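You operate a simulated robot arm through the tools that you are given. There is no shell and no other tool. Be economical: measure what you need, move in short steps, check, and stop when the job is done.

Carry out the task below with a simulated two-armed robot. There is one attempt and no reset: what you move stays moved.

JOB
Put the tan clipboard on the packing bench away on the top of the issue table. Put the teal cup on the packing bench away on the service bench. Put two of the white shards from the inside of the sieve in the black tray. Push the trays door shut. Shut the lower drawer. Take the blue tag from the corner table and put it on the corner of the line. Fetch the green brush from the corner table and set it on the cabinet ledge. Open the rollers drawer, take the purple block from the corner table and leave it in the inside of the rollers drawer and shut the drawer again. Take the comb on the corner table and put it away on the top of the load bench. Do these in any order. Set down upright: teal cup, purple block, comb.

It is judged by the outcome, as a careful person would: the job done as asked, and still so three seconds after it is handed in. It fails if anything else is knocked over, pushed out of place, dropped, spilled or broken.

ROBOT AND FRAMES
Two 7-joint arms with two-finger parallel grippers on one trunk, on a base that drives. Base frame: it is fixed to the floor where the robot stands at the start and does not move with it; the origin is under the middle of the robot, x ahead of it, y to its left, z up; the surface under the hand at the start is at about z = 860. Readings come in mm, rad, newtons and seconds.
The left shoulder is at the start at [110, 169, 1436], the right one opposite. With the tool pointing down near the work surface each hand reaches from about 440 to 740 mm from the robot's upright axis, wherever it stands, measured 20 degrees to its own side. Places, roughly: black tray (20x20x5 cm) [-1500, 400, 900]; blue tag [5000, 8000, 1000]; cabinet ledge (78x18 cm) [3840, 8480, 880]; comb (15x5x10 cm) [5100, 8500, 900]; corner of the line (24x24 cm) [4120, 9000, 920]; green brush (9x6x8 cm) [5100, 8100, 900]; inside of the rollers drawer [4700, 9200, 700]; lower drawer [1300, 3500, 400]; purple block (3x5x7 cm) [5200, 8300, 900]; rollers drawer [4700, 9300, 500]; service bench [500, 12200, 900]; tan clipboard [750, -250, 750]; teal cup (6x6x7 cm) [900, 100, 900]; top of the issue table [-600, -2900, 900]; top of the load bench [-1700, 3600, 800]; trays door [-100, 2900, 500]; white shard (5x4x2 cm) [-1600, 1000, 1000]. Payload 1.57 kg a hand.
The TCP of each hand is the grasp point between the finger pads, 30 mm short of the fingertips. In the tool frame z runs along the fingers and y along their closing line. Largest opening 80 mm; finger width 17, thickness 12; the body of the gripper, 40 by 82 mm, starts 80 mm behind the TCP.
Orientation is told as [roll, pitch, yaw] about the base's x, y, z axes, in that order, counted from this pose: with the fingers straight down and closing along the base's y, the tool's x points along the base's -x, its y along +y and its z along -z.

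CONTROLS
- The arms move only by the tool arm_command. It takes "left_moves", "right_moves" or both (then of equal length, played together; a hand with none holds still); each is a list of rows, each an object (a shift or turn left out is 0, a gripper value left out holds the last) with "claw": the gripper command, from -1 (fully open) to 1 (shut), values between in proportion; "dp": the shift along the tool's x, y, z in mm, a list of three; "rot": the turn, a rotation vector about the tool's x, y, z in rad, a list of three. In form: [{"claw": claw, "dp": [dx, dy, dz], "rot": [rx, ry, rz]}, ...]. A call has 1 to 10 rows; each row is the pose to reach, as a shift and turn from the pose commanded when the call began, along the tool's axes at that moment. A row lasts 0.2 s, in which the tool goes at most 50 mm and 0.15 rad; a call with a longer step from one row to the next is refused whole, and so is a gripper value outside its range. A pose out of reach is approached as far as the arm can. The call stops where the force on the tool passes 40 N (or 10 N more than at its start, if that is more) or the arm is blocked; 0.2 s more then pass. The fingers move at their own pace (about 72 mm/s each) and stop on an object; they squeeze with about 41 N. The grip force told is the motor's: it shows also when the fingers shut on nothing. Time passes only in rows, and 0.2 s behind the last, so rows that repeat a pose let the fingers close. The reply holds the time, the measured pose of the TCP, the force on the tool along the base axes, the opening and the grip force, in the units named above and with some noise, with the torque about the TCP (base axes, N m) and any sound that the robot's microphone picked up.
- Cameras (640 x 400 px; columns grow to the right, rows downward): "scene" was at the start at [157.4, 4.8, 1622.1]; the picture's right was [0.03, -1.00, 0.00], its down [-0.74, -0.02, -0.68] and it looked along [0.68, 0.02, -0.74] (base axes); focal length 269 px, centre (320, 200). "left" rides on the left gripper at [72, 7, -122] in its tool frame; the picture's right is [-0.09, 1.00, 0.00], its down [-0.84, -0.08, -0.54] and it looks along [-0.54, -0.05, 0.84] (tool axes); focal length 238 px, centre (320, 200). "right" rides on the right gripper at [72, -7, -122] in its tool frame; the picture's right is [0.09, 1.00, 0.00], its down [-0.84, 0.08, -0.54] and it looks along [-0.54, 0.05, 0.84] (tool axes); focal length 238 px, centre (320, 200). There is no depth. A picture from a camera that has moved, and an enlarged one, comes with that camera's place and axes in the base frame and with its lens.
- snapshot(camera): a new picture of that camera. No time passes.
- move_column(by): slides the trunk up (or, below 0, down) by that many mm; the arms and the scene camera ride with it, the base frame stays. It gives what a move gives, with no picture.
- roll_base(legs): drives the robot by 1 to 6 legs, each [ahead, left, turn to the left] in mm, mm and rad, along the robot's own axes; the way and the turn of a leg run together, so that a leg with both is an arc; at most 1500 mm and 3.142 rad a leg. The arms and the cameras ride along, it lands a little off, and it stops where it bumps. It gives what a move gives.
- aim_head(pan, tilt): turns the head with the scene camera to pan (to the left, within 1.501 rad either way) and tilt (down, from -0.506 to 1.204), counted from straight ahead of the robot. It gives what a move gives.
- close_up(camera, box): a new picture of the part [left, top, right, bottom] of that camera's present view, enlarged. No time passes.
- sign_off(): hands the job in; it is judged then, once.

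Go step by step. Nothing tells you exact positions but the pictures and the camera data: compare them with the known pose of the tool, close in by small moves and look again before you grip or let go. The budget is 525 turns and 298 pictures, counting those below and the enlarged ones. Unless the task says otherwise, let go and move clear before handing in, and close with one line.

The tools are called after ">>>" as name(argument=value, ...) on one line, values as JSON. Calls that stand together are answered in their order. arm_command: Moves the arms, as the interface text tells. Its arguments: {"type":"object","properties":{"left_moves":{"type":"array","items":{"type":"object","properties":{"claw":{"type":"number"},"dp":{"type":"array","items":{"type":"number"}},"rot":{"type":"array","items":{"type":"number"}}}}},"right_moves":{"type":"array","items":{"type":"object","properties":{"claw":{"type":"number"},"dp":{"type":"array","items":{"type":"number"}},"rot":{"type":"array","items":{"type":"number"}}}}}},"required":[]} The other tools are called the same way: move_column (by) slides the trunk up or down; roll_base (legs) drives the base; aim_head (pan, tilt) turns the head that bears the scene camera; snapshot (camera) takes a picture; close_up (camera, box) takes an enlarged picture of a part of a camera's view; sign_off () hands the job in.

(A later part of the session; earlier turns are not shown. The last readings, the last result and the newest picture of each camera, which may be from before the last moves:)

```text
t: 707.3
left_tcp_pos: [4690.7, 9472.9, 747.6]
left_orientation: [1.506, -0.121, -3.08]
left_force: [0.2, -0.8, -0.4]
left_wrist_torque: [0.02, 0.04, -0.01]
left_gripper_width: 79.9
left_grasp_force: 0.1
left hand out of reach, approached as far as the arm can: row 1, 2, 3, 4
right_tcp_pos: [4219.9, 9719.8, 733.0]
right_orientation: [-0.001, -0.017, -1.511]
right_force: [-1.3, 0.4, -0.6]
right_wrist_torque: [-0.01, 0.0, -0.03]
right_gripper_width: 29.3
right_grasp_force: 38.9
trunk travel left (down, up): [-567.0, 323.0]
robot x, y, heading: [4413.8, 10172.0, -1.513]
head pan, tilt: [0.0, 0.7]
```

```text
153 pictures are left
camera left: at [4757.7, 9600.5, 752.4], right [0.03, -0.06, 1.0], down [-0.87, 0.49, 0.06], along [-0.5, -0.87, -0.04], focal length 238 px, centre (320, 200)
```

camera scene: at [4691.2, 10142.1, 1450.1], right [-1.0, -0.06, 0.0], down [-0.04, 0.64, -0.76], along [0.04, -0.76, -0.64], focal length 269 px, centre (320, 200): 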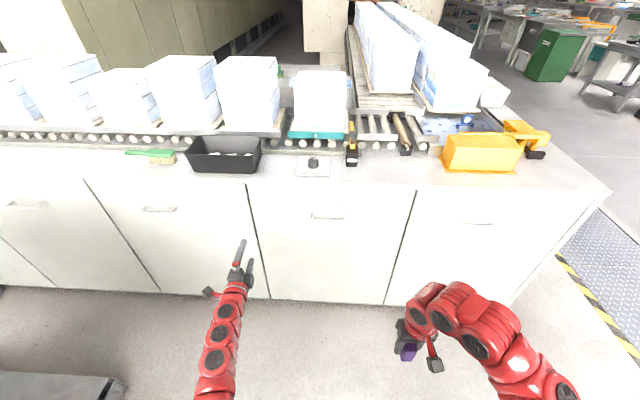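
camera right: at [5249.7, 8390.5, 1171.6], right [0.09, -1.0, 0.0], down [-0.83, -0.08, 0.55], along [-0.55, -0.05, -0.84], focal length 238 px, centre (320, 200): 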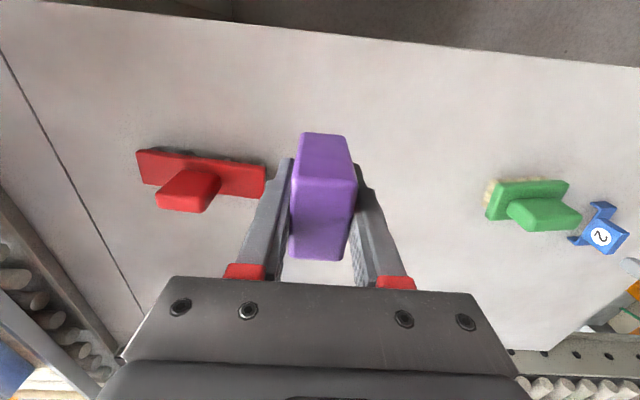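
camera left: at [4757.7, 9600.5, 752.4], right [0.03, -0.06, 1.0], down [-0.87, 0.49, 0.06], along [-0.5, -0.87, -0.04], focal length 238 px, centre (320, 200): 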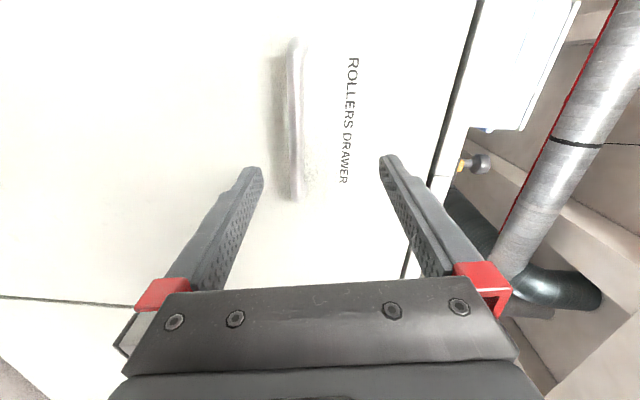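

The arm is at a limit in this pose, so I'll use the trunk and base instead.

>>> move_column(by=-20)

>>> roll_base(legs=[[50, 0, 0]])

>>> snapshot(camera="left")

```text
t: 707.9
left_tcp_pos: [4691.3, 9474.3, 728.1]
left_orientation: [1.509, -0.12, -3.081]
left_force: [0.5, 0.2, 0.4]
left_wrist_torque: [0.04, -0.03, 0.0]
left_gripper_width: 79.9
left_grasp_force: 0.1
right_tcp_pos: [4219.4, 9719.7, 713.8]
right_orientation: [-0.001, -0.015, -1.509]
right_force: [-0.7, 0.3, -1.3]
right_wrist_torque: [0.01, -0.04, -0.01]
right_gripper_width: 29.3
right_grasp_force: 38.9
trunk travel left (down, up): [-547.0, 343.0]
robot x, y, heading: [4413.8, 10169.2, -1.51]
head pan, tilt: [0.0, 0.7]
```

```text
t: 708.9
left_tcp_pos: [4694.3, 9422.5, 727.3]
left_orientation: [1.504, -0.121, -3.08]
left_force: [0.9, -0.5, 0.4]
left_wrist_torque: [-0.01, 0.0, 0.01]
left_gripper_width: 79.8
left_grasp_force: 0.0
right_tcp_pos: [4221.8, 9668.7, 714.0]
right_orientation: [0.0, -0.014, -1.508]
right_force: [-0.2, 0.1, -1.5]
right_wrist_torque: [0.03, 0.0, 0.03]
right_gripper_width: 29.4
right_grasp_force: 38.9
trunk travel left (down, up): [-547.0, 343.0]
robot x, y, heading: [4413.9, 10120.5, -1.518]
head pan, tilt: [0.0, 0.7]
```

```text
152 pictures are left
camera left: at [4760.7, 9549.0, 731.5], right [0.03, -0.06, 1.0], down [-0.87, 0.49, 0.06], along [-0.5, -0.87, -0.04], focal length 238 px, centre (320, 200)
```

left: 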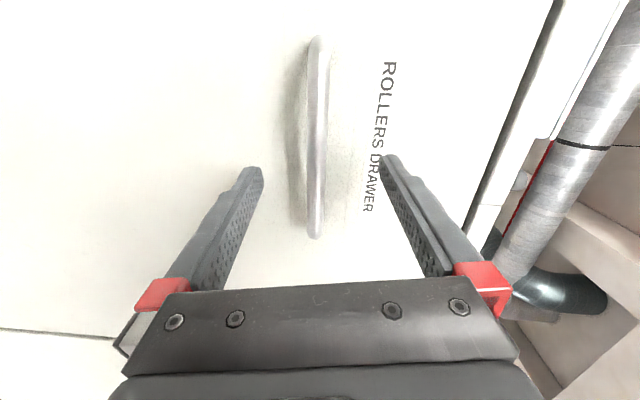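

>>> roll_base(legs=[[14, 0, 0]])

>>> arm_command(left_moves=[{"claw": 1}, {"claw": 1}, {"claw": 1}, {"claw": 1}, {"claw": 1}])

>>> snapshot(camera="left")

```text
t: 709.6
left_tcp_pos: [4695.3, 9409.4, 727.9]
left_orientation: [1.507, -0.12, -3.08]
left_force: [-0.5, -0.3, -0.1]
left_wrist_torque: [-0.01, -0.03, -0.01]
left_gripper_width: 79.9
left_grasp_force: 0.1
right_tcp_pos: [4224.3, 9655.3, 713.7]
right_orientation: [-0.001, -0.016, -1.51]
right_force: [0.2, 0.0, -1.1]
right_wrist_torque: [0.02, 0.0, 0.0]
right_gripper_width: 29.5
right_grasp_force: 38.9
trunk travel left (down, up): [-547.0, 343.0]
robot x, y, heading: [4413.1, 10109.7, -1.515]
head pan, tilt: [0.0, 0.7]
```

```text
t: 710.8
left_tcp_pos: [4693.1, 9409.6, 723.2]
left_orientation: [1.498, -0.12, -3.08]
left_force: [-7.1, 14.6, -28.1]
left_wrist_torque: [0.4, -0.56, -0.17]
left_gripper_width: 14.8
left_grasp_force: 30.7
right_tcp_pos: [4224.1, 9654.7, 713.3]
right_orientation: [-0.003, -0.015, -1.508]
right_force: [1.6, -0.5, -1.2]
right_wrist_torque: [0.02, 0.03, -0.01]
right_gripper_width: 29.3
right_grasp_force: 38.8
trunk travel left (down, up): [-547.0, 343.0]
robot x, y, heading: [4412.4, 10108.1, -1.517]
head pan, tilt: [0.0, 0.7]
```

```text
151 pictures are left
camera left: at [4760.9, 9536.0, 728.8], right [0.03, -0.07, 1.0], down [-0.87, 0.49, 0.06], along [-0.5, -0.87, -0.04], focal length 238 px, centre (320, 200)
```

left: 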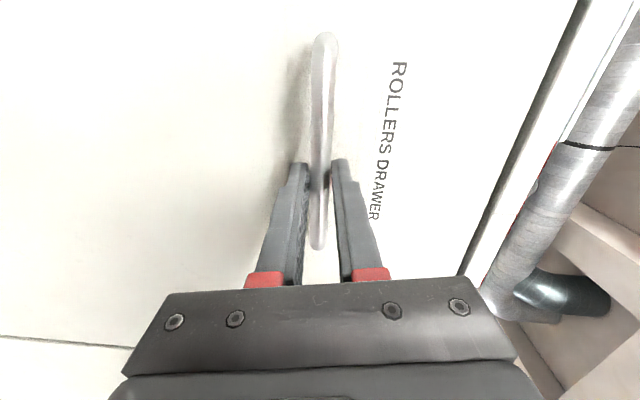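

Handle gripped. Relieving the vertical load and pulling with the base.

>>> move_column(by=-4)

>>> roll_base(legs=[[-60, 0, 0]])

>>> snapshot(camera="left")

```text
t: 711.4
left_tcp_pos: [4693.2, 9409.2, 721.4]
left_orientation: [1.507, -0.12, -3.08]
left_force: [-9.5, 18.5, -21.0]
left_wrist_torque: [0.3, -0.53, -0.38]
left_gripper_width: 14.9
left_grasp_force: 30.9
right_tcp_pos: [4223.8, 9655.1, 709.5]
right_orientation: [-0.001, -0.017, -1.51]
right_force: [1.2, 0.8, -1.2]
right_wrist_torque: [0.01, 0.0, 0.02]
right_gripper_width: 29.4
right_grasp_force: 38.6
trunk travel left (down, up): [-543.0, 347.0]
robot x, y, heading: [4414.2, 10110.6, -1.516]
head pan, tilt: [0.0, 0.7]
```

```text
t: 712.3
left_tcp_pos: [4693.5, 9466.0, 722.2]
left_orientation: [1.507, -0.12, -3.077]
left_force: [8.8, -0.2, -14.4]
left_wrist_torque: [0.13, -0.65, 0.78]
left_gripper_width: 14.4
left_grasp_force: 30.6
right_tcp_pos: [4220.8, 9712.3, 709.7]
right_orientation: [-0.002, -0.016, -1.509]
right_force: [0.1, 0.5, -1.7]
right_wrist_torque: [-0.01, -0.03, -0.02]
right_gripper_width: 29.2
right_grasp_force: 39.0
trunk travel left (down, up): [-543.0, 347.0]
robot x, y, heading: [4411.7, 10164.7, -1.511]
head pan, tilt: [0.0, 0.7]
```

```text
150 pictures are left
camera left: at [4760.2, 9592.5, 727.9], right [0.03, -0.06, 1.0], down [-0.87, 0.49, 0.06], along [-0.49, -0.87, -0.04], focal length 238 px, centre (320, 200)
```

left: 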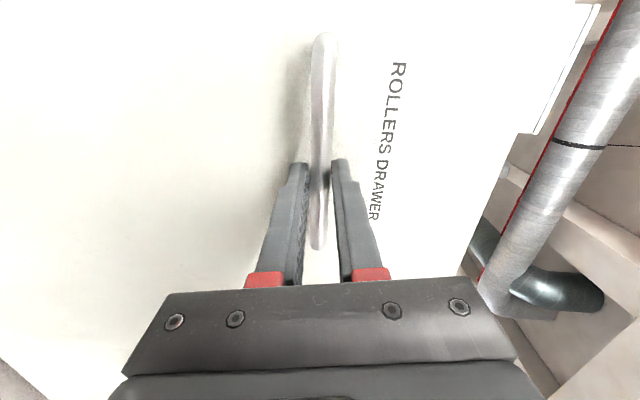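

Drawer is coming out. Pulling further.

>>> roll_base(legs=[[-80, 0, 0], [-80, 0, 0], [-40, 0, 0]])

>>> snapshot(camera="scene")

```text
t: 714.5
left_tcp_pos: [4682.4, 9665.2, 723.0]
left_orientation: [1.506, -0.121, -3.076]
left_force: [25.6, -0.7, -2.4]
left_wrist_torque: [-0.02, -0.63, 0.79]
left_gripper_width: 14.5
left_grasp_force: 30.9
right_tcp_pos: [4210.3, 9912.2, 710.0]
right_orientation: [-0.004, -0.017, -1.509]
right_force: [0.1, -0.9, -0.3]
right_wrist_torque: [-0.02, -0.04, -0.01]
right_gripper_width: 29.1
right_grasp_force: 39.4
trunk travel left (down, up): [-543.0, 347.0]
robot x, y, heading: [4400.7, 10363.4, -1.515]
head pan, tilt: [0.0, 0.7]
```

```text
149 pictures are left
camera scene: at [4411.0, 10203.5, 1426.2], right [-1.0, -0.06, 0.0], down [-0.04, 0.64, -0.77], along [0.04, -0.76, -0.64], focal length 269 px, centre (320, 200)
```

scene: 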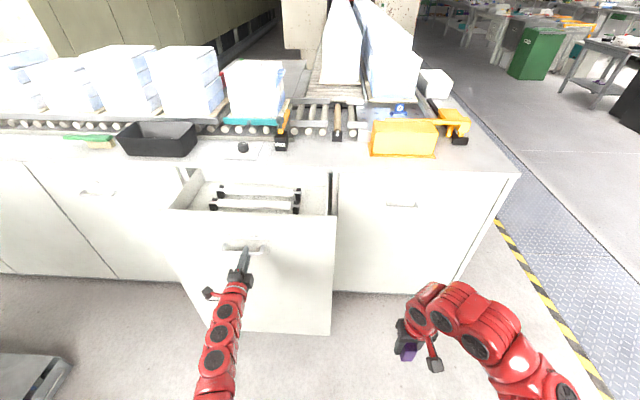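

>>> close_up(camera="scene", box=[150, 140, 390, 290])

```text
2.67 times, centred on (270, 215) of scene
camera zoom: at [4411.0, 10203.5, 1426.2], right [-1.0, -0.06, 0.0], down [-0.04, 0.64, -0.77], along [0.04, -0.76, -0.64], focal length 718 px, centre (453, 160)
```

zoom: 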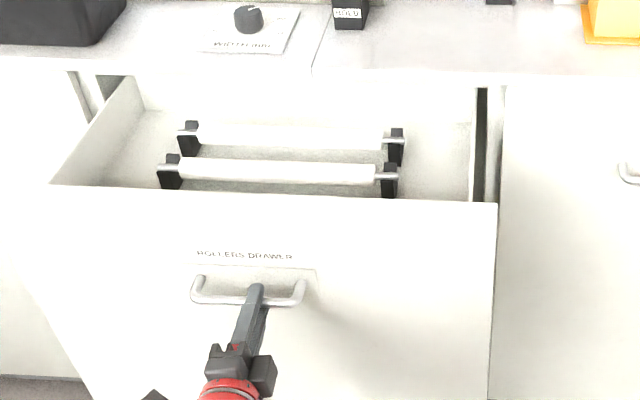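

Drawer open ~255 mm; inside are two rollers on stands, with free floor between them and the front. I pull a bit more for room.

>>> roll_base(legs=[[-70, 14, 0]])

>>> arm_command(left_moves=[{"claw": -1}, {"claw": -1}, {"claw": -1}])

>>> roll_base(legs=[[-150, 0, 0]])

>>> move_column(by=345)

>>> snapshot(camera="scene")

```text
t: 715.5
left_tcp_pos: [4691.6, 9736.4, 723.6]
left_orientation: [1.503, -0.119, -3.073]
left_force: [-1.3, 0.6, 1.4]
left_wrist_torque: [0.01, 0.02, -0.03]
left_gripper_width: 0.1
left_grasp_force: 21.1
right_tcp_pos: [4219.9, 9981.6, 709.9]
right_orientation: [-0.002, -0.018, -1.508]
right_force: [0.1, -0.4, -1.9]
right_wrist_torque: [-0.01, 0.04, 0.0]
right_gripper_width: 29.5
right_grasp_force: 38.8
trunk travel left (down, up): [-543.0, 347.0]
robot x, y, heading: [4407.9, 10436.8, -1.511]
head pan, tilt: [0.0, 0.7]
```

```text
t: 716.3
left_tcp_pos: [4692.9, 9735.0, 722.5]
left_orientation: [1.505, -0.121, -3.073]
left_force: [-0.3, 0.4, 0.0]
left_wrist_torque: [0.0, 0.03, -0.01]
left_gripper_width: 80.0
left_grasp_force: 0.1
right_tcp_pos: [4219.6, 9981.6, 709.8]
right_orientation: [-0.001, -0.017, -1.508]
right_force: [0.3, -0.7, -0.9]
right_wrist_torque: [0.02, 0.03, 0.01]
right_gripper_width: 29.4
right_grasp_force: 39.1
trunk travel left (down, up): [-543.0, 347.0]
robot x, y, heading: [4406.7, 10436.7, -1.512]
head pan, tilt: [0.0, 0.7]
```

```text
t: 717.7
left_tcp_pos: [4683.0, 9886.2, 723.3]
left_orientation: [1.506, -0.121, -3.075]
left_force: [0.2, 0.0, 0.3]
left_wrist_torque: [0.03, 0.01, 0.02]
left_gripper_width: 79.9
left_grasp_force: 0.1
right_tcp_pos: [4210.2, 10130.7, 711.1]
right_orientation: [0.001, -0.016, -1.507]
right_force: [-0.4, 0.5, -0.3]
right_wrist_torque: [0.01, 0.02, 0.02]
right_gripper_width: 29.2
right_grasp_force: 38.7
trunk travel left (down, up): [-543.0, 347.0]
robot x, y, heading: [4400.1, 10588.5, -1.512]
head pan, tilt: [0.0, 0.7]
```

```text
t: 721.1
left_tcp_pos: [4683.5, 9885.0, 1068.5]
left_orientation: [1.505, -0.119, -3.075]
left_force: [-0.4, -0.1, 0.4]
left_wrist_torque: [0.01, -0.01, 0.0]
left_gripper_width: 79.9
left_grasp_force: 0.1
right_tcp_pos: [4210.3, 10132.5, 1055.3]
right_orientation: [-0.002, -0.018, -1.508]
right_force: [0.4, -0.1, -1.6]
right_wrist_torque: [0.01, 0.01, 0.01]
right_gripper_width: 29.6
right_grasp_force: 38.8
trunk travel left (down, up): [-888.0, 2.0]
robot x, y, heading: [4401.5, 10580.9, -1.512]
head pan, tilt: [0.0, 0.7]
```

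```text
147 pictures are left
camera scene: at [4409.0, 10422.7, 1771.0], right [-1.0, -0.06, 0.0], down [-0.04, 0.64, -0.76], along [0.04, -0.76, -0.64], focal length 269 px, centre (320, 200)
```

scene: 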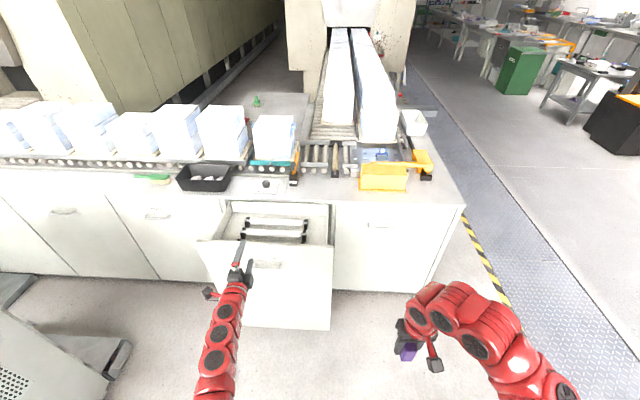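

The drawer is at its stop. Restoring the left hand to pointing down.

>>> arm_command(left_moves=[{"rot": [0, 0, -0.15]}, {"rot": [0, 0, -0.3]}, {"rot": [0, 0, -0.45]}, {"rot": [0, 0, -0.6]}, {"rot": [0, 0, -0.75]}, {"rot": [0, 0, -0.9]}, {"rot": [0, 0, -1.05]}, {"rot": [0, 0, -1.2]}, {"rot": [0, 0, -1.35]}, {"rot": [0, 0, -1.5]}])

>>> arm_command(left_moves=[{"rot": [0, 0.15, 0]}, {"rot": [0, 0.3, 0]}, {"rot": [0, 0.45, 0]}, {"rot": [0, 0.6, 0]}, {"rot": [0, 0.75, 0]}, {"rot": [0, 0.9, 0]}, {"rot": [0, 1.05, 0]}, {"rot": [0, 1.2, 0]}, {"rot": [0, 1.35, 0]}, {"rot": [0, 1.5, 0]}])

>>> close_up(camera="scene", box=[170, 160, 370, 300])

```text
t: 723.3
left_tcp_pos: [4683.3, 9885.6, 1068.5]
left_orientation: [-0.668, -1.488, -0.845]
left_force: [0.3, 0.1, 0.5]
left_wrist_torque: [0.01, -0.03, 0.0]
left_gripper_width: 79.9
left_grasp_force: 0.0
right_tcp_pos: [4210.0, 10132.3, 1055.2]
right_orientation: [0.0, -0.018, -1.508]
right_force: [0.4, -0.1, -1.6]
right_wrist_torque: [-0.01, -0.03, 0.0]
right_gripper_width: 29.4
right_grasp_force: 39.1
trunk travel left (down, up): [-888.0, 2.0]
robot x, y, heading: [4403.5, 10586.9, -1.512]
head pan, tilt: [0.0, 0.7]
```

```text
t: 725.5
left_tcp_pos: [4682.1, 9890.9, 1068.1]
left_orientation: [-0.048, -0.004, -1.508]
left_force: [0.2, -0.1, -0.4]
left_wrist_torque: [-0.02, 0.03, 0.02]
left_gripper_width: 79.9
left_grasp_force: 0.1
left hand out of reach, approached as far as the arm can: row 10
right_tcp_pos: [4210.1, 10131.6, 1054.6]
right_orientation: [0.0, -0.016, -1.508]
right_force: [0.5, 0.1, -1.5]
right_wrist_torque: [-0.02, 0.02, -0.03]
right_gripper_width: 29.2
right_grasp_force: 39.3
trunk travel left (down, up): [-888.0, 2.0]
robot x, y, heading: [4400.8, 10584.7, -1.513]
head pan, tilt: [0.0, 0.7]
```

```text
2.86 times, centred on (270, 230) of scene
camera zoom: at [4408.4, 10422.0, 1770.8], right [-1.0, -0.06, 0.0], down [-0.04, 0.64, -0.76], along [0.04, -0.76, -0.64], focal length 769 px, centre (463, 114)
```

zoom: 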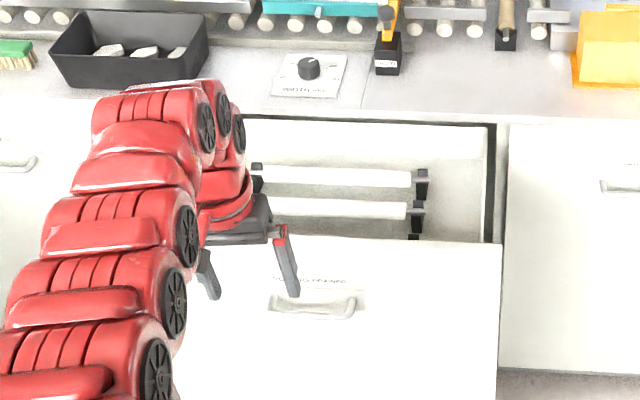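

Now bringing the block over the open drawer's front zone, target ~[4600,9538].

>>> arm_command(right_moves=[{"dp": [-40, 0, 0]}, {"dp": [-80, 0, 0]}, {"dp": [-120, 0, 0]}, {"dp": [-150, 0, 0]}], left_moves=[{"rot": [0.02, 0, 0]}, {"rot": [0.048, 0, 0]}, {"rot": [0.048, 0, 0]}, {"rot": [0.048, 0, 0]}])

>>> roll_base(legs=[[0, 365, -0.055], [330, 0, 0]])

>>> snapshot(camera="right")

>>> snapshot(camera="scene")

```text
t: 726.5
left_tcp_pos: [4682.8, 9890.1, 1066.5]
left_orientation: [-0.098, -0.004, -1.508]
left_force: [-0.3, 0.0, 0.0]
left_wrist_torque: [-0.01, 0.0, 0.02]
left_gripper_width: 80.1
left_grasp_force: 0.0
right_tcp_pos: [4219.8, 9985.6, 1056.4]
right_orientation: [-0.002, -0.016, -1.507]
right_force: [0.8, 0.6, -0.7]
right_wrist_torque: [0.02, 0.01, -0.02]
right_gripper_width: 29.5
right_grasp_force: 38.9
trunk travel left (down, up): [-888.0, 2.0]
robot x, y, heading: [4404.3, 10588.0, -1.512]
head pan, tilt: [0.0, 0.7]
```

```text
t: 730.7
left_tcp_pos: [5017.2, 9541.9, 1069.4]
left_orientation: [-0.099, -0.004, -1.56]
left_force: [0.1, -1.5, 0.1]
left_wrist_torque: [0.0, -0.01, -0.01]
left_gripper_width: 80.0
left_grasp_force: 0.0
right_tcp_pos: [4560.1, 9657.3, 1058.4]
right_orientation: [-0.003, -0.016, -1.558]
right_force: [-0.2, -0.7, -0.9]
right_wrist_torque: [0.03, 0.02, -0.01]
right_gripper_width: 29.2
right_grasp_force: 38.9
trunk travel left (down, up): [-888.0, 2.0]
robot x, y, heading: [4775.8, 10243.7, -1.564]
head pan, tilt: [0.0, 0.7]
```

```text
145 pictures are left
camera right: at [4552.0, 9732.7, 1179.7], right [0.99, 0.1, 0.0], down [0.09, -0.83, 0.56], along [0.06, -0.55, -0.83], focal length 238 px, centre (320, 200)
```

right: 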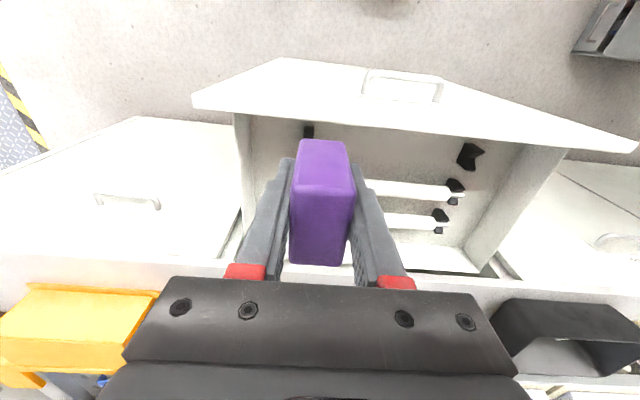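

```text
144 pictures are left
camera scene: at [4770.0, 10085.2, 1771.2], right [-1.0, -0.01, 0.0], down [0.0, 0.64, -0.77], along [0.01, -0.77, -0.64], focal length 269 px, centre (320, 200)
```

scene: 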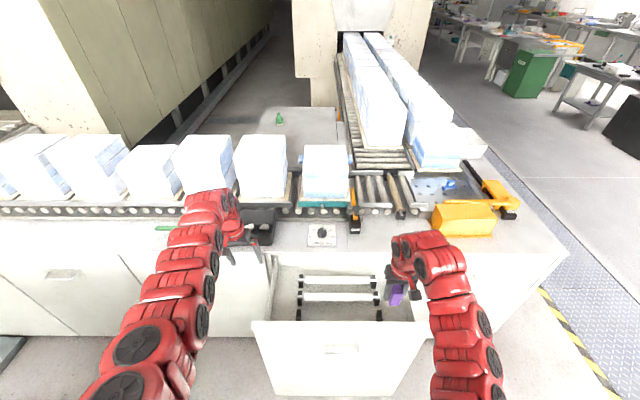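

>>> roll_base(legs=[[0, 150, 0], [120, 0, 0]])

>>> move_column(by=-110)

>>> snapshot(camera="right")

>>> snapshot(camera="scene")

```text
t: 732.9
left_tcp_pos: [5173.8, 9423.6, 1068.9]
left_orientation: [-0.098, -0.005, -1.551]
left_force: [-0.9, 0.0, -0.3]
left_wrist_torque: [-0.01, 0.01, -0.01]
left_gripper_width: 80.2
left_grasp_force: 0.0
right_tcp_pos: [4716.2, 9537.9, 1058.7]
right_orientation: [-0.002, -0.019, -1.551]
right_force: [0.1, -0.6, -0.2]
right_wrist_torque: [0.04, 0.0, -0.03]
right_gripper_width: 29.3
right_grasp_force: 39.3
trunk travel left (down, up): [-888.0, 2.0]
robot x, y, heading: [4926.1, 10124.0, -1.552]
head pan, tilt: [0.0, 0.7]
```

```text
t: 734.4
left_tcp_pos: [5173.2, 9422.1, 959.1]
left_orientation: [-0.098, -0.006, -1.549]
left_force: [0.2, 0.3, 0.4]
left_wrist_torque: [-0.01, 0.04, -0.01]
left_gripper_width: 79.8
left_grasp_force: 0.1
right_tcp_pos: [4714.8, 9537.4, 949.2]
right_orientation: [0.001, -0.015, -1.553]
right_force: [-0.3, 0.3, -1.1]
right_wrist_torque: [-0.02, 0.01, 0.0]
right_gripper_width: 29.5
right_grasp_force: 38.8
trunk travel left (down, up): [-778.0, 112.0]
robot x, y, heading: [4921.5, 10125.8, -1.552]
head pan, tilt: [0.0, 0.7]
```

```text
143 pictures are left
camera right: at [4707.2, 9610.7, 1069.4], right [0.99, 0.11, 0.0], down [0.09, -0.83, 0.56], along [0.06, -0.55, -0.83], focal length 238 px, centre (320, 200)
```

right: 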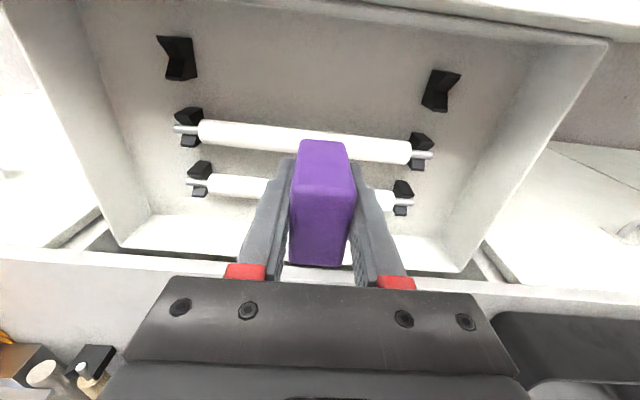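

```text
142 pictures are left
camera scene: at [4922.7, 9964.4, 1661.1], right [-1.0, -0.01, 0.0], down [-0.01, 0.64, -0.76], along [0.01, -0.76, -0.64], focal length 269 px, centre (320, 200)
```

scene: 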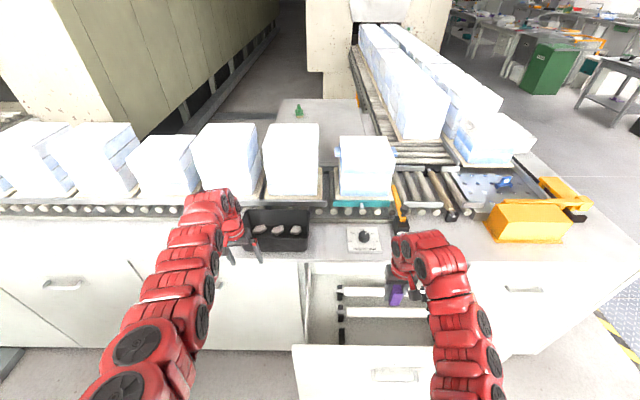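

Free floor lies between the first roller (y≈9512) and the front panel; I shift the block to y≈9563 and lower with the arm.

>>> arm_command(right_moves=[{"dp": [14, 0, 0]}, {"dp": [26, 0, 0]}, {"dp": [26, 0, 30]}, {"dp": [26, 0, 60]}, {"dp": [26, 0, 90]}])

>>> snapshot(camera="right")

>>> snapshot(camera="scene")

```text
t: 735.5
left_tcp_pos: [5174.0, 9421.9, 957.7]
left_orientation: [-0.098, -0.006, -1.551]
left_force: [0.5, -0.5, 0.4]
left_wrist_torque: [-0.03, -0.02, 0.0]
left_gripper_width: 79.8
left_grasp_force: 0.1
right_tcp_pos: [4715.7, 9561.3, 858.9]
right_orientation: [0.0, -0.017, -1.552]
right_force: [0.0, -0.9, -0.5]
right_wrist_torque: [0.02, -0.03, 0.01]
right_gripper_width: 29.2
right_grasp_force: 38.5
trunk travel left (down, up): [-778.0, 112.0]
robot x, y, heading: [4924.2, 10126.2, -1.56]
head pan, tilt: [0.0, 0.7]
```

```text
141 pictures are left
camera right: at [4707.9, 9635.6, 979.6], right [0.99, 0.11, 0.0], down [0.09, -0.83, 0.55], along [0.06, -0.55, -0.83], focal length 238 px, centre (320, 200)
```

right: 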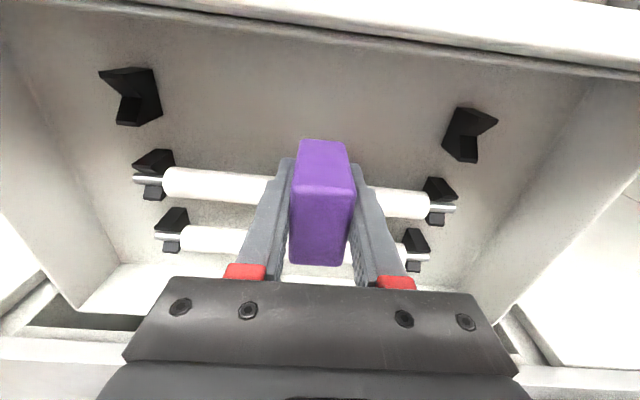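

```text
140 pictures are left
camera scene: at [4922.7, 9963.8, 1661.0], right [-1.0, -0.01, 0.0], down [-0.01, 0.64, -0.76], along [0.01, -0.76, -0.64], focal length 269 px, centre (320, 200)
```

scene: 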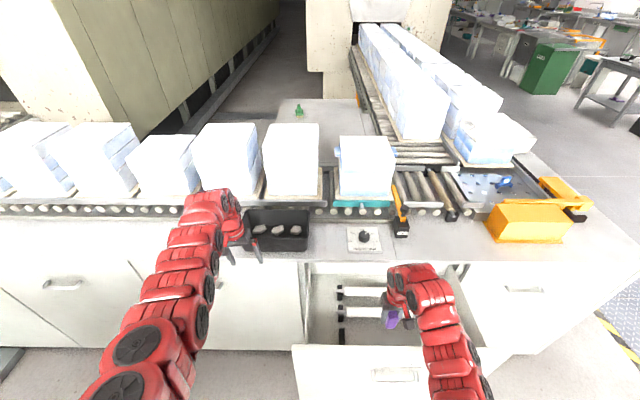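

>>> arm_command(right_moves=[{"dp": [0, 0, 25]}, {"dp": [0, 0, 50]}, {"dp": [0, 0, 58]}, {"dp": [0, 0, 64]}, {"dp": [0, 0, 70]}, {"dp": [0, 0, 75]}, {"dp": [0, 0, 80]}])

>>> snapshot(camera="right")

```text
t: 737.1
left_tcp_pos: [5173.9, 9421.5, 956.8]
left_orientation: [-0.099, -0.005, -1.548]
left_force: [0.4, 0.0, 0.4]
left_wrist_torque: [0.04, -0.03, -0.06]
left_gripper_width: 80.1
left_grasp_force: 0.0
right_tcp_pos: [4714.3, 9558.5, 779.1]
right_orientation: [-0.001, -0.016, -1.553]
right_force: [0.4, 0.1, -0.8]
right_wrist_torque: [0.01, -0.01, 0.01]
right_gripper_width: 29.4
right_grasp_force: 39.3
trunk travel left (down, up): [-778.0, 112.0]
robot x, y, heading: [4920.9, 10126.4, -1.554]
head pan, tilt: [0.0, 0.7]
```

```text
139 pictures are left
camera right: at [4707.0, 9633.9, 899.4], right [0.99, 0.11, 0.0], down [0.09, -0.83, 0.56], along [0.06, -0.55, -0.83], focal length 238 px, centre (320, 200)
```

right: 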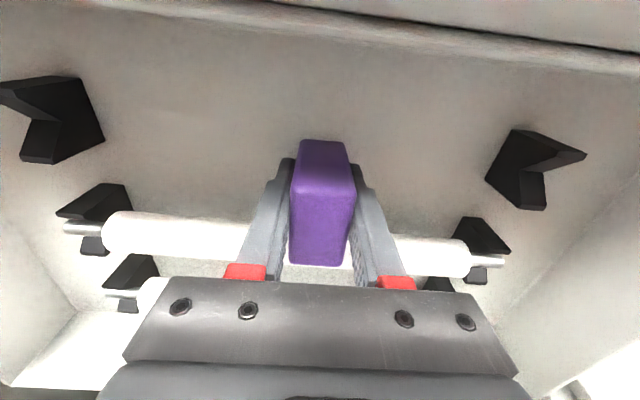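

The hand camera would come too close to the drawer's front panel; I raise, turn the wrist 90° so it sits sideways, then lower again.

>>> arm_command(right_moves=[{"dp": [0, 0, -40]}, {"dp": [0, 0, -80]}, {"dp": [0, 0, -120]}, {"dp": [0, 0, -160]}])

>>> arm_command(right_moves=[{"rot": [0, 0, -0.15]}, {"rot": [0, 0, -0.3]}, {"rot": [0, 0, -0.45]}, {"rot": [0, 0, -0.6]}, {"rot": [0, 0, -0.75]}, {"rot": [0, 0, -0.9]}, {"rot": [0, 0, -1.05]}, {"rot": [0, 0, -1.2]}, {"rot": [0, 0, -1.35]}, {"rot": [0, 0, -1.5]}])

>>> snapshot(camera="right")

```text
t: 738.1
left_tcp_pos: [5172.2, 9422.9, 958.4]
left_orientation: [-0.098, -0.006, -1.551]
left_force: [0.9, 0.4, 0.5]
left_wrist_torque: [-0.01, -0.02, 0.0]
left_gripper_width: 80.1
left_grasp_force: 0.0
right_tcp_pos: [4712.6, 9560.8, 937.7]
right_orientation: [-0.003, -0.016, -1.554]
right_force: [-0.1, 0.1, -0.5]
right_wrist_torque: [0.01, 0.02, 0.01]
right_gripper_width: 29.6
right_grasp_force: 39.2
trunk travel left (down, up): [-778.0, 112.0]
robot x, y, heading: [4922.3, 10124.3, -1.561]
head pan, tilt: [0.0, 0.7]
```

```text
t: 740.4
left_tcp_pos: [5174.8, 9422.3, 957.6]
left_orientation: [-0.097, -0.005, -1.552]
left_force: [0.1, -0.1, 0.1]
left_wrist_torque: [-0.01, -0.03, 0.02]
left_gripper_width: 79.9
left_grasp_force: 0.0
right_tcp_pos: [4714.0, 9562.4, 937.0]
right_orientation: [-0.015, 0.0, -0.047]
right_force: [0.4, -0.5, -0.5]
right_wrist_torque: [0.02, -0.04, -0.01]
right_gripper_width: 29.3
right_grasp_force: 39.2
trunk travel left (down, up): [-778.0, 112.0]
robot x, y, heading: [4919.9, 10125.8, -1.553]
head pan, tilt: [0.0, 0.7]
```

```text
138 pictures are left
camera right: at [4642.2, 9561.1, 1059.9], right [-0.04, 1.0, -0.02], down [0.84, 0.05, 0.54], along [0.54, 0.01, -0.84], focal length 238 px, centre (320, 200)
```

right: 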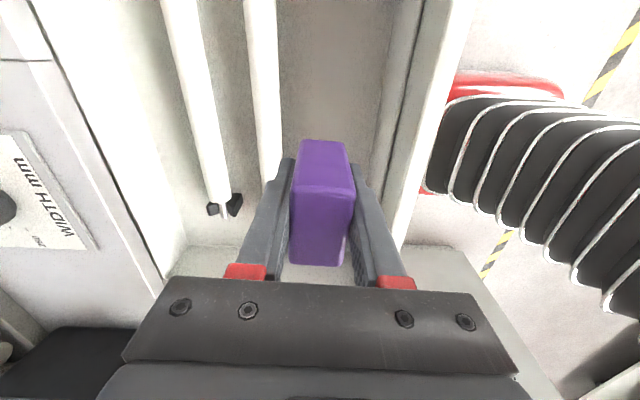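

>>> arm_command(right_moves=[{"dp": [0, 7, 30]}, {"dp": [0, 7, 60]}, {"dp": [0, 7, 90]}, {"dp": [0, 7, 120]}, {"dp": [0, 7, 145]}])

>>> snapshot(camera="right")

```text
t: 741.5
left_tcp_pos: [5172.6, 9421.6, 957.0]
left_orientation: [-0.097, -0.005, -1.552]
left_force: [-0.7, 0.0, 0.0]
left_wrist_torque: [-0.01, 0.0, -0.01]
left_gripper_width: 80.1
left_grasp_force: 0.0
right_tcp_pos: [4714.8, 9568.2, 789.8]
right_orientation: [-0.016, -0.001, -0.052]
right_force: [-0.1, -0.5, -1.0]
right_wrist_torque: [-0.01, 0.0, 0.0]
right_gripper_width: 29.5
right_grasp_force: 39.4
trunk travel left (down, up): [-778.0, 112.0]
robot x, y, heading: [4921.9, 10128.5, -1.555]
head pan, tilt: [0.0, 0.7]
```

```text
137 pictures are left
camera right: at [4643.8, 9566.7, 912.4], right [-0.04, 1.0, -0.02], down [0.84, 0.04, 0.54], along [0.54, 0.01, -0.84], focal length 238 px, centre (320, 200)
```

right: 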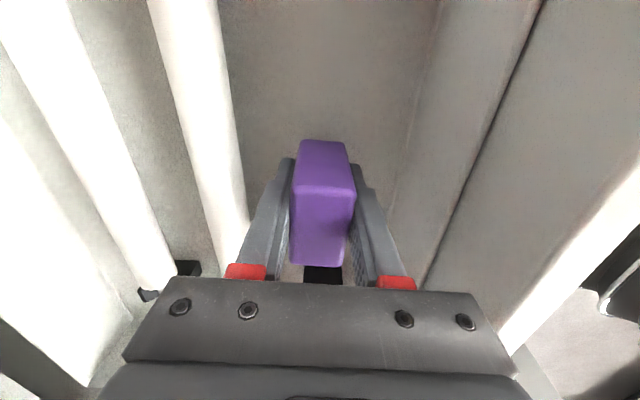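

>>> arm_command(right_moves=[{"dp": [0, 0, 5]}, {"dp": [0, 0, 10]}, {"dp": [0, 0, 15]}, {"dp": [0, 0, 20]}, {"dp": [0, 0, 25]}, {"dp": [0, 0, 30]}, {"dp": [0, 0, 35]}])

```text
t: 743.1
left_tcp_pos: [5173.5, 9421.7, 957.9]
left_orientation: [-0.097, -0.005, -1.551]
left_force: [-0.6, 0.1, 1.5]
left_wrist_torque: [-0.03, 0.0, -0.03]
left_gripper_width: 79.8
left_grasp_force: 0.1
right_tcp_pos: [4714.6, 9565.2, 757.3]
right_orientation: [-0.018, 0.0, -0.053]
right_force: [0.7, 0.7, -1.0]
right_wrist_torque: [0.01, 0.01, 0.0]
right_gripper_width: 29.3
right_grasp_force: 38.5
trunk travel left (down, up): [-778.0, 112.0]
robot x, y, heading: [4921.2, 10125.7, -1.559]
head pan, tilt: [0.0, 0.7]
```

>>> arm_command(right_moves=[{"dp": [0, 0, 5]}, {"dp": [0, 0, 10]}, {"dp": [0, 0, 15]}, {"dp": [0, 0, 20]}, {"dp": [0, 0, 25]}])

>>> snapshot(camera="right")

```text
t: 743.7
left_tcp_pos: [5174.4, 9423.7, 959.4]
left_orientation: [-0.099, -0.008, -1.552]
left_force: [1.0, -0.1, 0.5]
left_wrist_torque: [0.0, 0.02, -0.03]
left_gripper_width: 80.1
left_grasp_force: 0.0
right_tcp_pos: [4715.1, 9560.5, 756.8]
right_orientation: [-0.034, -0.001, -0.05]
right_force: [-0.6, 0.1, 33.3]
right_wrist_torque: [0.64, -0.57, 0.03]
right_gripper_width: 29.5
right_grasp_force: 39.3
trunk travel left (down, up): [-778.0, 112.0]
robot x, y, heading: [4920.0, 10127.6, -1.554]
head pan, tilt: [0.0, 0.7]
stopped in row 2 (right hand): the force on the tool passed its limit at 47 N (the readings are from after the stop); the commanded pose is now the measured one
```

```text
136 pictures are left
camera right: at [4643.0, 9562.2, 879.3], right [-0.04, 1.0, -0.03], down [0.84, 0.05, 0.54], along [0.54, -0.01, -0.84], focal length 238 px, centre (320, 200)
```

right: 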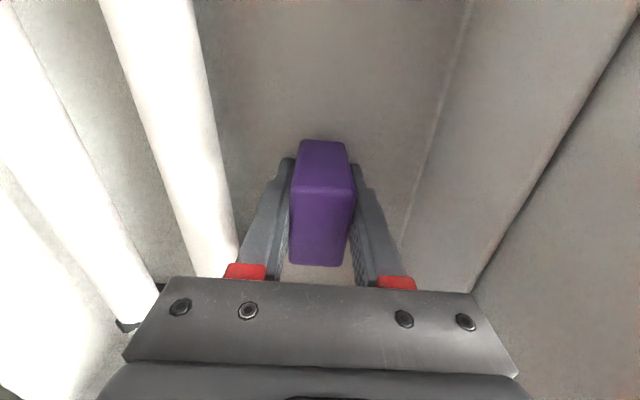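

Block on the drawer floor. Opening a little and rising straight up.

>>> arm_command(right_moves=[{"dp": [0, 0, -1]}, {"dp": [0, 0, -1], "claw": -0.1}, {"dp": [0, 0, -1]}, {"dp": [0, 0, -1]}, {"dp": [0, 0, -30]}, {"dp": [0, 0, -70]}, {"dp": [0, 0, -110]}, {"dp": [0, 0, -150]}, {"dp": [0, 0, -190]}])

>>> snapshot(camera="right")

```text
t: 745.7
left_tcp_pos: [5173.3, 9423.4, 957.9]
left_orientation: [-0.096, -0.004, -1.552]
left_force: [-1.1, 0.9, 0.2]
left_wrist_torque: [0.01, 0.01, 0.0]
left_gripper_width: 79.7
left_grasp_force: 0.0
right_tcp_pos: [4712.3, 9567.4, 943.0]
right_orientation: [-0.024, 0.002, -0.053]
right_force: [0.0, -0.2, 0.2]
right_wrist_torque: [-0.02, -0.02, 0.03]
right_gripper_width: 44.0
right_grasp_force: 0.0
trunk travel left (down, up): [-778.0, 112.0]
robot x, y, heading: [4921.8, 10128.4, -1.555]
head pan, tilt: [0.0, 0.7]
```

```text
135 pictures are left
camera right: at [4640.8, 9567.7, 1066.4], right [-0.04, 1.0, -0.02], down [0.84, 0.05, 0.54], along [0.54, 0.0, -0.84], focal length 238 px, centre (320, 200)
```

right: 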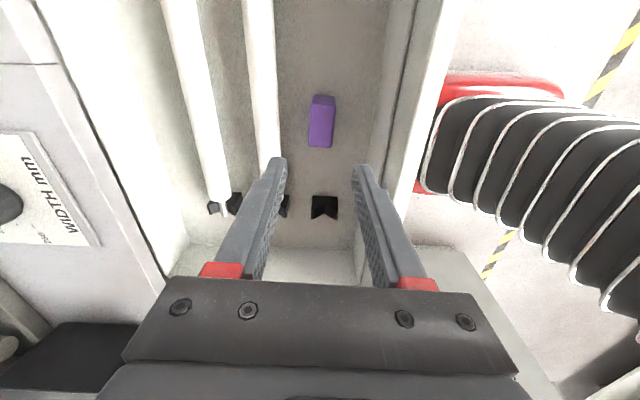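

The block stands in the drawer. Backing out, re-orienting the right hand forward and retracting the left for the closing push.

>>> move_column(by=112)

>>> roll_base(legs=[[-350, 0, 0]])

>>> arm_command(right_moves=[{"rot": [0, 0, 0.15], "claw": 1}, {"rot": [0, 0, 0.3]}, {"rot": [0, 0, 0.45]}, {"rot": [0, 0, 0.6]}, {"rot": [0, 0, 0.75]}, {"rot": [0, 0, 0.9]}, {"rot": [0, 0, 1.05]}, {"rot": [0, 0, 1.2]}, {"rot": [0, 0, 1.35]}, {"rot": [0, 0, 1.5]}], left_moves=[{"dp": [30, 0, 0], "rot": [-0.05, 0, 0]}, {"dp": [60, 0, 0], "rot": [-0.097, 0, 0]}, {"dp": [90, 0, 0], "rot": [-0.097, 0, 0]}, {"dp": [120, 0, 0], "rot": [-0.097, 0, 0]}, {"dp": [150, 0, 0], "rot": [-0.097, 0, 0]}, {"dp": [170, 0, 0], "rot": [-0.097, 0, 0]}, {"dp": [170, 0, 0], "rot": [-0.097, 0, 0]}, {"dp": [170, 0, 0], "rot": [-0.097, 0, 0]}, {"dp": [170, 0, 0], "rot": [-0.097, 0, 0]}, {"dp": [170, 0, 0], "rot": [-0.097, 0, 0]}])

>>> arm_command(right_moves=[{"rot": [0, -0.15, 0]}, {"rot": [0, -0.3, 0]}, {"rot": [0, -0.45, 0]}, {"rot": [0, -0.6, 0]}, {"rot": [0, -0.75, 0]}, {"rot": [0, -0.9, 0]}, {"rot": [0, -1.05, 0]}, {"rot": [0, -1.2, 0]}, {"rot": [0, -1.35, 0]}, {"rot": [0, -1.5, 0]}])

>>> snapshot(camera="scene")

```text
t: 747.1
left_tcp_pos: [5173.4, 9421.4, 1070.2]
left_orientation: [-0.098, -0.003, -1.551]
left_force: [0.2, 0.2, 0.3]
left_wrist_torque: [-0.01, 0.0, -0.03]
left_gripper_width: 80.0
left_grasp_force: 0.1
right_tcp_pos: [4712.5, 9567.3, 1053.7]
right_orientation: [-0.024, -0.001, -0.051]
right_force: [0.4, 0.9, 0.0]
right_wrist_torque: [0.0, 0.0, 0.01]
right_gripper_width: 43.9
right_grasp_force: 0.1
trunk travel left (down, up): [-890.0, 0.0]
robot x, y, heading: [4923.0, 10128.6, -1.556]
head pan, tilt: [0.0, 0.7]
```

```text
t: 749.4
left_tcp_pos: [5168.2, 9770.9, 1069.5]
left_orientation: [-0.098, -0.004, -1.552]
left_force: [-0.3, 0.9, 0.2]
left_wrist_torque: [0.03, 0.01, 0.0]
left_gripper_width: 80.4
left_grasp_force: 0.1
right_tcp_pos: [4706.7, 9915.1, 1054.0]
right_orientation: [-0.022, 0.001, -0.053]
right_force: [0.1, 0.7, 0.1]
right_wrist_torque: [-0.01, -0.02, 0.0]
right_gripper_width: 44.1
right_grasp_force: 0.0
trunk travel left (down, up): [-890.0, 0.0]
robot x, y, heading: [4915.9, 10478.7, -1.554]
head pan, tilt: [0.0, 0.7]
```

```text
t: 751.6
left_tcp_pos: [5165.0, 9941.5, 1068.3]
left_orientation: [-0.001, -0.006, -1.553]
left_force: [-0.2, -0.1, 0.8]
left_wrist_torque: [0.0, 0.04, -0.01]
left_gripper_width: 79.7
left_grasp_force: 0.0
right_tcp_pos: [4707.0, 9917.0, 1054.6]
right_orientation: [-0.002, -0.023, -1.556]
right_force: [-1.2, -0.4, 0.0]
right_wrist_torque: [0.0, 0.02, 0.02]
right_gripper_width: 0.0
right_grasp_force: 21.9
trunk travel left (down, up): [-890.0, 0.0]
robot x, y, heading: [4917.2, 10474.9, -1.556]
head pan, tilt: [0.0, 0.7]
```

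```text
t: 753.8
left_tcp_pos: [5164.9, 9941.0, 1067.6]
left_orientation: [0.0, -0.008, -1.551]
left_force: [0.0, -0.3, 0.3]
left_wrist_torque: [-0.02, -0.02, 0.04]
left_gripper_width: 80.0
left_grasp_force: 0.0
right_tcp_pos: [4707.2, 9916.6, 1054.6]
right_orientation: [-0.049, -1.527, -1.504]
right_force: [-0.2, 0.3, 1.2]
right_wrist_torque: [0.0, 0.01, 0.02]
right_gripper_width: 0.0
right_grasp_force: 21.4
trunk travel left (down, up): [-890.0, 0.0]
robot x, y, heading: [4916.6, 10473.3, -1.557]
head pan, tilt: [0.0, 0.7]
```

```text
134 pictures are left
camera scene: at [4917.6, 10313.2, 1772.7], right [-1.0, -0.01, 0.0], down [-0.01, 0.64, -0.76], along [0.01, -0.76, -0.64], focal length 269 px, centre (320, 200)
```

scene: 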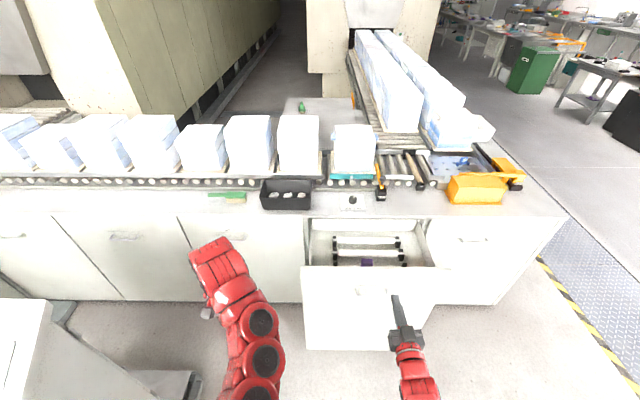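

>>> arm_command(right_moves=[{"dp": [0, 0, 30]}, {"dp": [0, 0, 60]}, {"dp": [0, 0, 60]}], left_moves=[{"dp": [20, 0, 0]}, {"dp": [40, 0, 0]}, {"dp": [55, 0, 0]}])

>>> move_column(by=-255)

>>> roll_base(legs=[[130, 0, 0]])

>>> close_up(camera="scene", box=[240, 160, 480, 340])

```text
t: 754.6
left_tcp_pos: [5162.9, 9997.1, 1069.9]
left_orientation: [-0.001, -0.004, -1.552]
left_force: [0.5, 0.2, -0.6]
left_wrist_torque: [-0.03, 0.01, 0.02]
left_gripper_width: 80.2
left_grasp_force: 0.0
right_tcp_pos: [4709.9, 9856.5, 1050.5]
right_orientation: [-0.047, -1.525, -1.505]
right_force: [0.5, -0.1, -0.2]
right_wrist_torque: [0.06, 0.0, 0.03]
right_gripper_width: 0.0
right_grasp_force: 21.1
trunk travel left (down, up): [-890.0, 0.0]
robot x, y, heading: [4916.6, 10476.7, -1.552]
head pan, tilt: [0.0, 0.7]
```

```text
t: 757.2
left_tcp_pos: [5163.7, 9996.5, 815.5]
left_orientation: [0.0, -0.005, -1.552]
left_force: [0.0, -0.7, 0.5]
left_wrist_torque: [0.0, -0.01, 0.0]
left_gripper_width: 79.9
left_grasp_force: 0.0
right_tcp_pos: [4709.2, 9855.5, 795.8]
right_orientation: [-0.041, -1.523, -1.513]
right_force: [0.7, 0.2, 0.1]
right_wrist_torque: [0.0, 0.05, -0.03]
right_gripper_width: 0.0
right_grasp_force: 21.5
trunk travel left (down, up): [-635.0, 255.0]
robot x, y, heading: [4914.2, 10476.1, -1.558]
head pan, tilt: [0.0, 0.7]
```

```text
t: 758.5
left_tcp_pos: [5165.4, 9863.0, 814.6]
left_orientation: [-0.001, -0.002, -1.551]
left_force: [0.0, -0.3, -0.2]
left_wrist_torque: [0.02, 0.0, 0.01]
left_gripper_width: 80.0
left_grasp_force: 0.2
right_tcp_pos: [4709.9, 9723.5, 795.6]
right_orientation: [-0.037, -1.523, -1.514]
right_force: [-0.1, -0.4, 0.3]
right_wrist_torque: [0.02, -0.02, -0.02]
right_gripper_width: 0.0
right_grasp_force: 21.4
trunk travel left (down, up): [-635.0, 255.0]
robot x, y, heading: [4919.0, 10348.0, -1.556]
head pan, tilt: [0.0, 0.7]
```

```text
2.22 times, centred on (360, 250) of scene
camera zoom: at [4919.4, 10180.9, 1517.6], right [-1.0, -0.01, 0.0], down [-0.01, 0.64, -0.76], along [0.01, -0.76, -0.64], focal length 598 px, centre (231, 89)
```

zoom: 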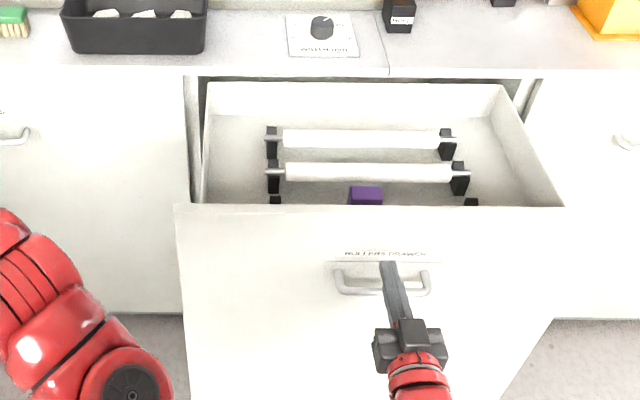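

Fingers are above the handle, facing the panel. Pushing the drawer shut in gentle legs.

>>> roll_base(legs=[[60, 0, 0], [60, 0, 0], [60, 0, 0], [60, 0, 0]])

>>> close_up(camera="scene", box=[240, 160, 480, 340])

```text
t: 761.2
left_tcp_pos: [5166.9, 9622.6, 814.6]
left_orientation: [0.001, -0.004, -1.555]
left_force: [0.4, 0.6, 0.0]
left_wrist_torque: [0.0, 0.03, 0.01]
left_gripper_width: 80.2
left_grasp_force: 0.1
right_tcp_pos: [4711.8, 9482.2, 794.5]
right_orientation: [-0.041, -1.522, -1.514]
right_force: [0.3, 0.3, -0.4]
right_wrist_torque: [-0.03, 0.02, 0.02]
right_gripper_width: 0.2
right_grasp_force: 21.5
trunk travel left (down, up): [-635.0, 255.0]
robot x, y, heading: [4922.8, 10102.4, -1.557]
head pan, tilt: [0.0, 0.7]
```

```text
2.22 times, centred on (360, 250) of scene
camera zoom: at [4922.4, 9939.7, 1517.5], right [-1.0, -0.01, 0.0], down [-0.01, 0.65, -0.76], along [0.01, -0.76, -0.65], focal length 598 px, centre (231, 89)
```

zoom: 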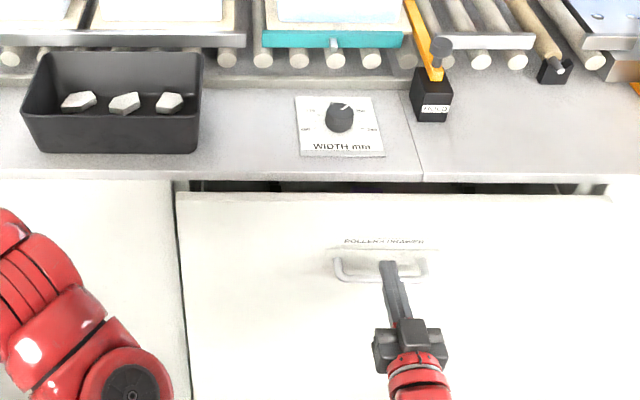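

>>> roll_base(legs=[[50, 0, 0], [25, 0, 0], [20, 0, 0]])

>>> close_up(camera="scene", box=[240, 160, 480, 340])

```text
t: 763.1
left_tcp_pos: [5165.6, 9527.6, 816.6]
left_orientation: [-0.001, -0.005, -1.557]
left_force: [0.4, 0.3, 0.0]
left_wrist_torque: [-0.02, 0.02, 0.03]
left_gripper_width: 79.9
left_grasp_force: 0.1
right_tcp_pos: [4712.8, 9392.1, 797.2]
right_orientation: [-0.078, -1.533, -1.477]
right_force: [0.6, 4.6, 4.5]
right_wrist_torque: [-0.15, 0.07, -0.01]
right_gripper_width: 0.1
right_grasp_force: 21.5
trunk travel left (down, up): [-635.0, 255.0]
robot x, y, heading: [4922.3, 10009.4, -1.563]
head pan, tilt: [0.0, 0.7]
stopped in leg 3: the force on the tool passed its limit at 130 N (the readings are from after the stop); the commanded pose is now the measured one
```

```text
2.22 times, centred on (360, 250) of scene
camera zoom: at [4923.1, 9846.8, 1517.8], right [-1.0, -0.01, 0.0], down [-0.01, 0.64, -0.77], along [0.01, -0.77, -0.64], focal length 598 px, centre (231, 89)
```

zoom: 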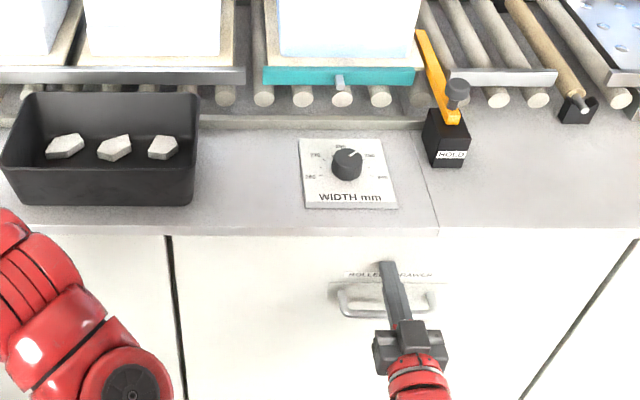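

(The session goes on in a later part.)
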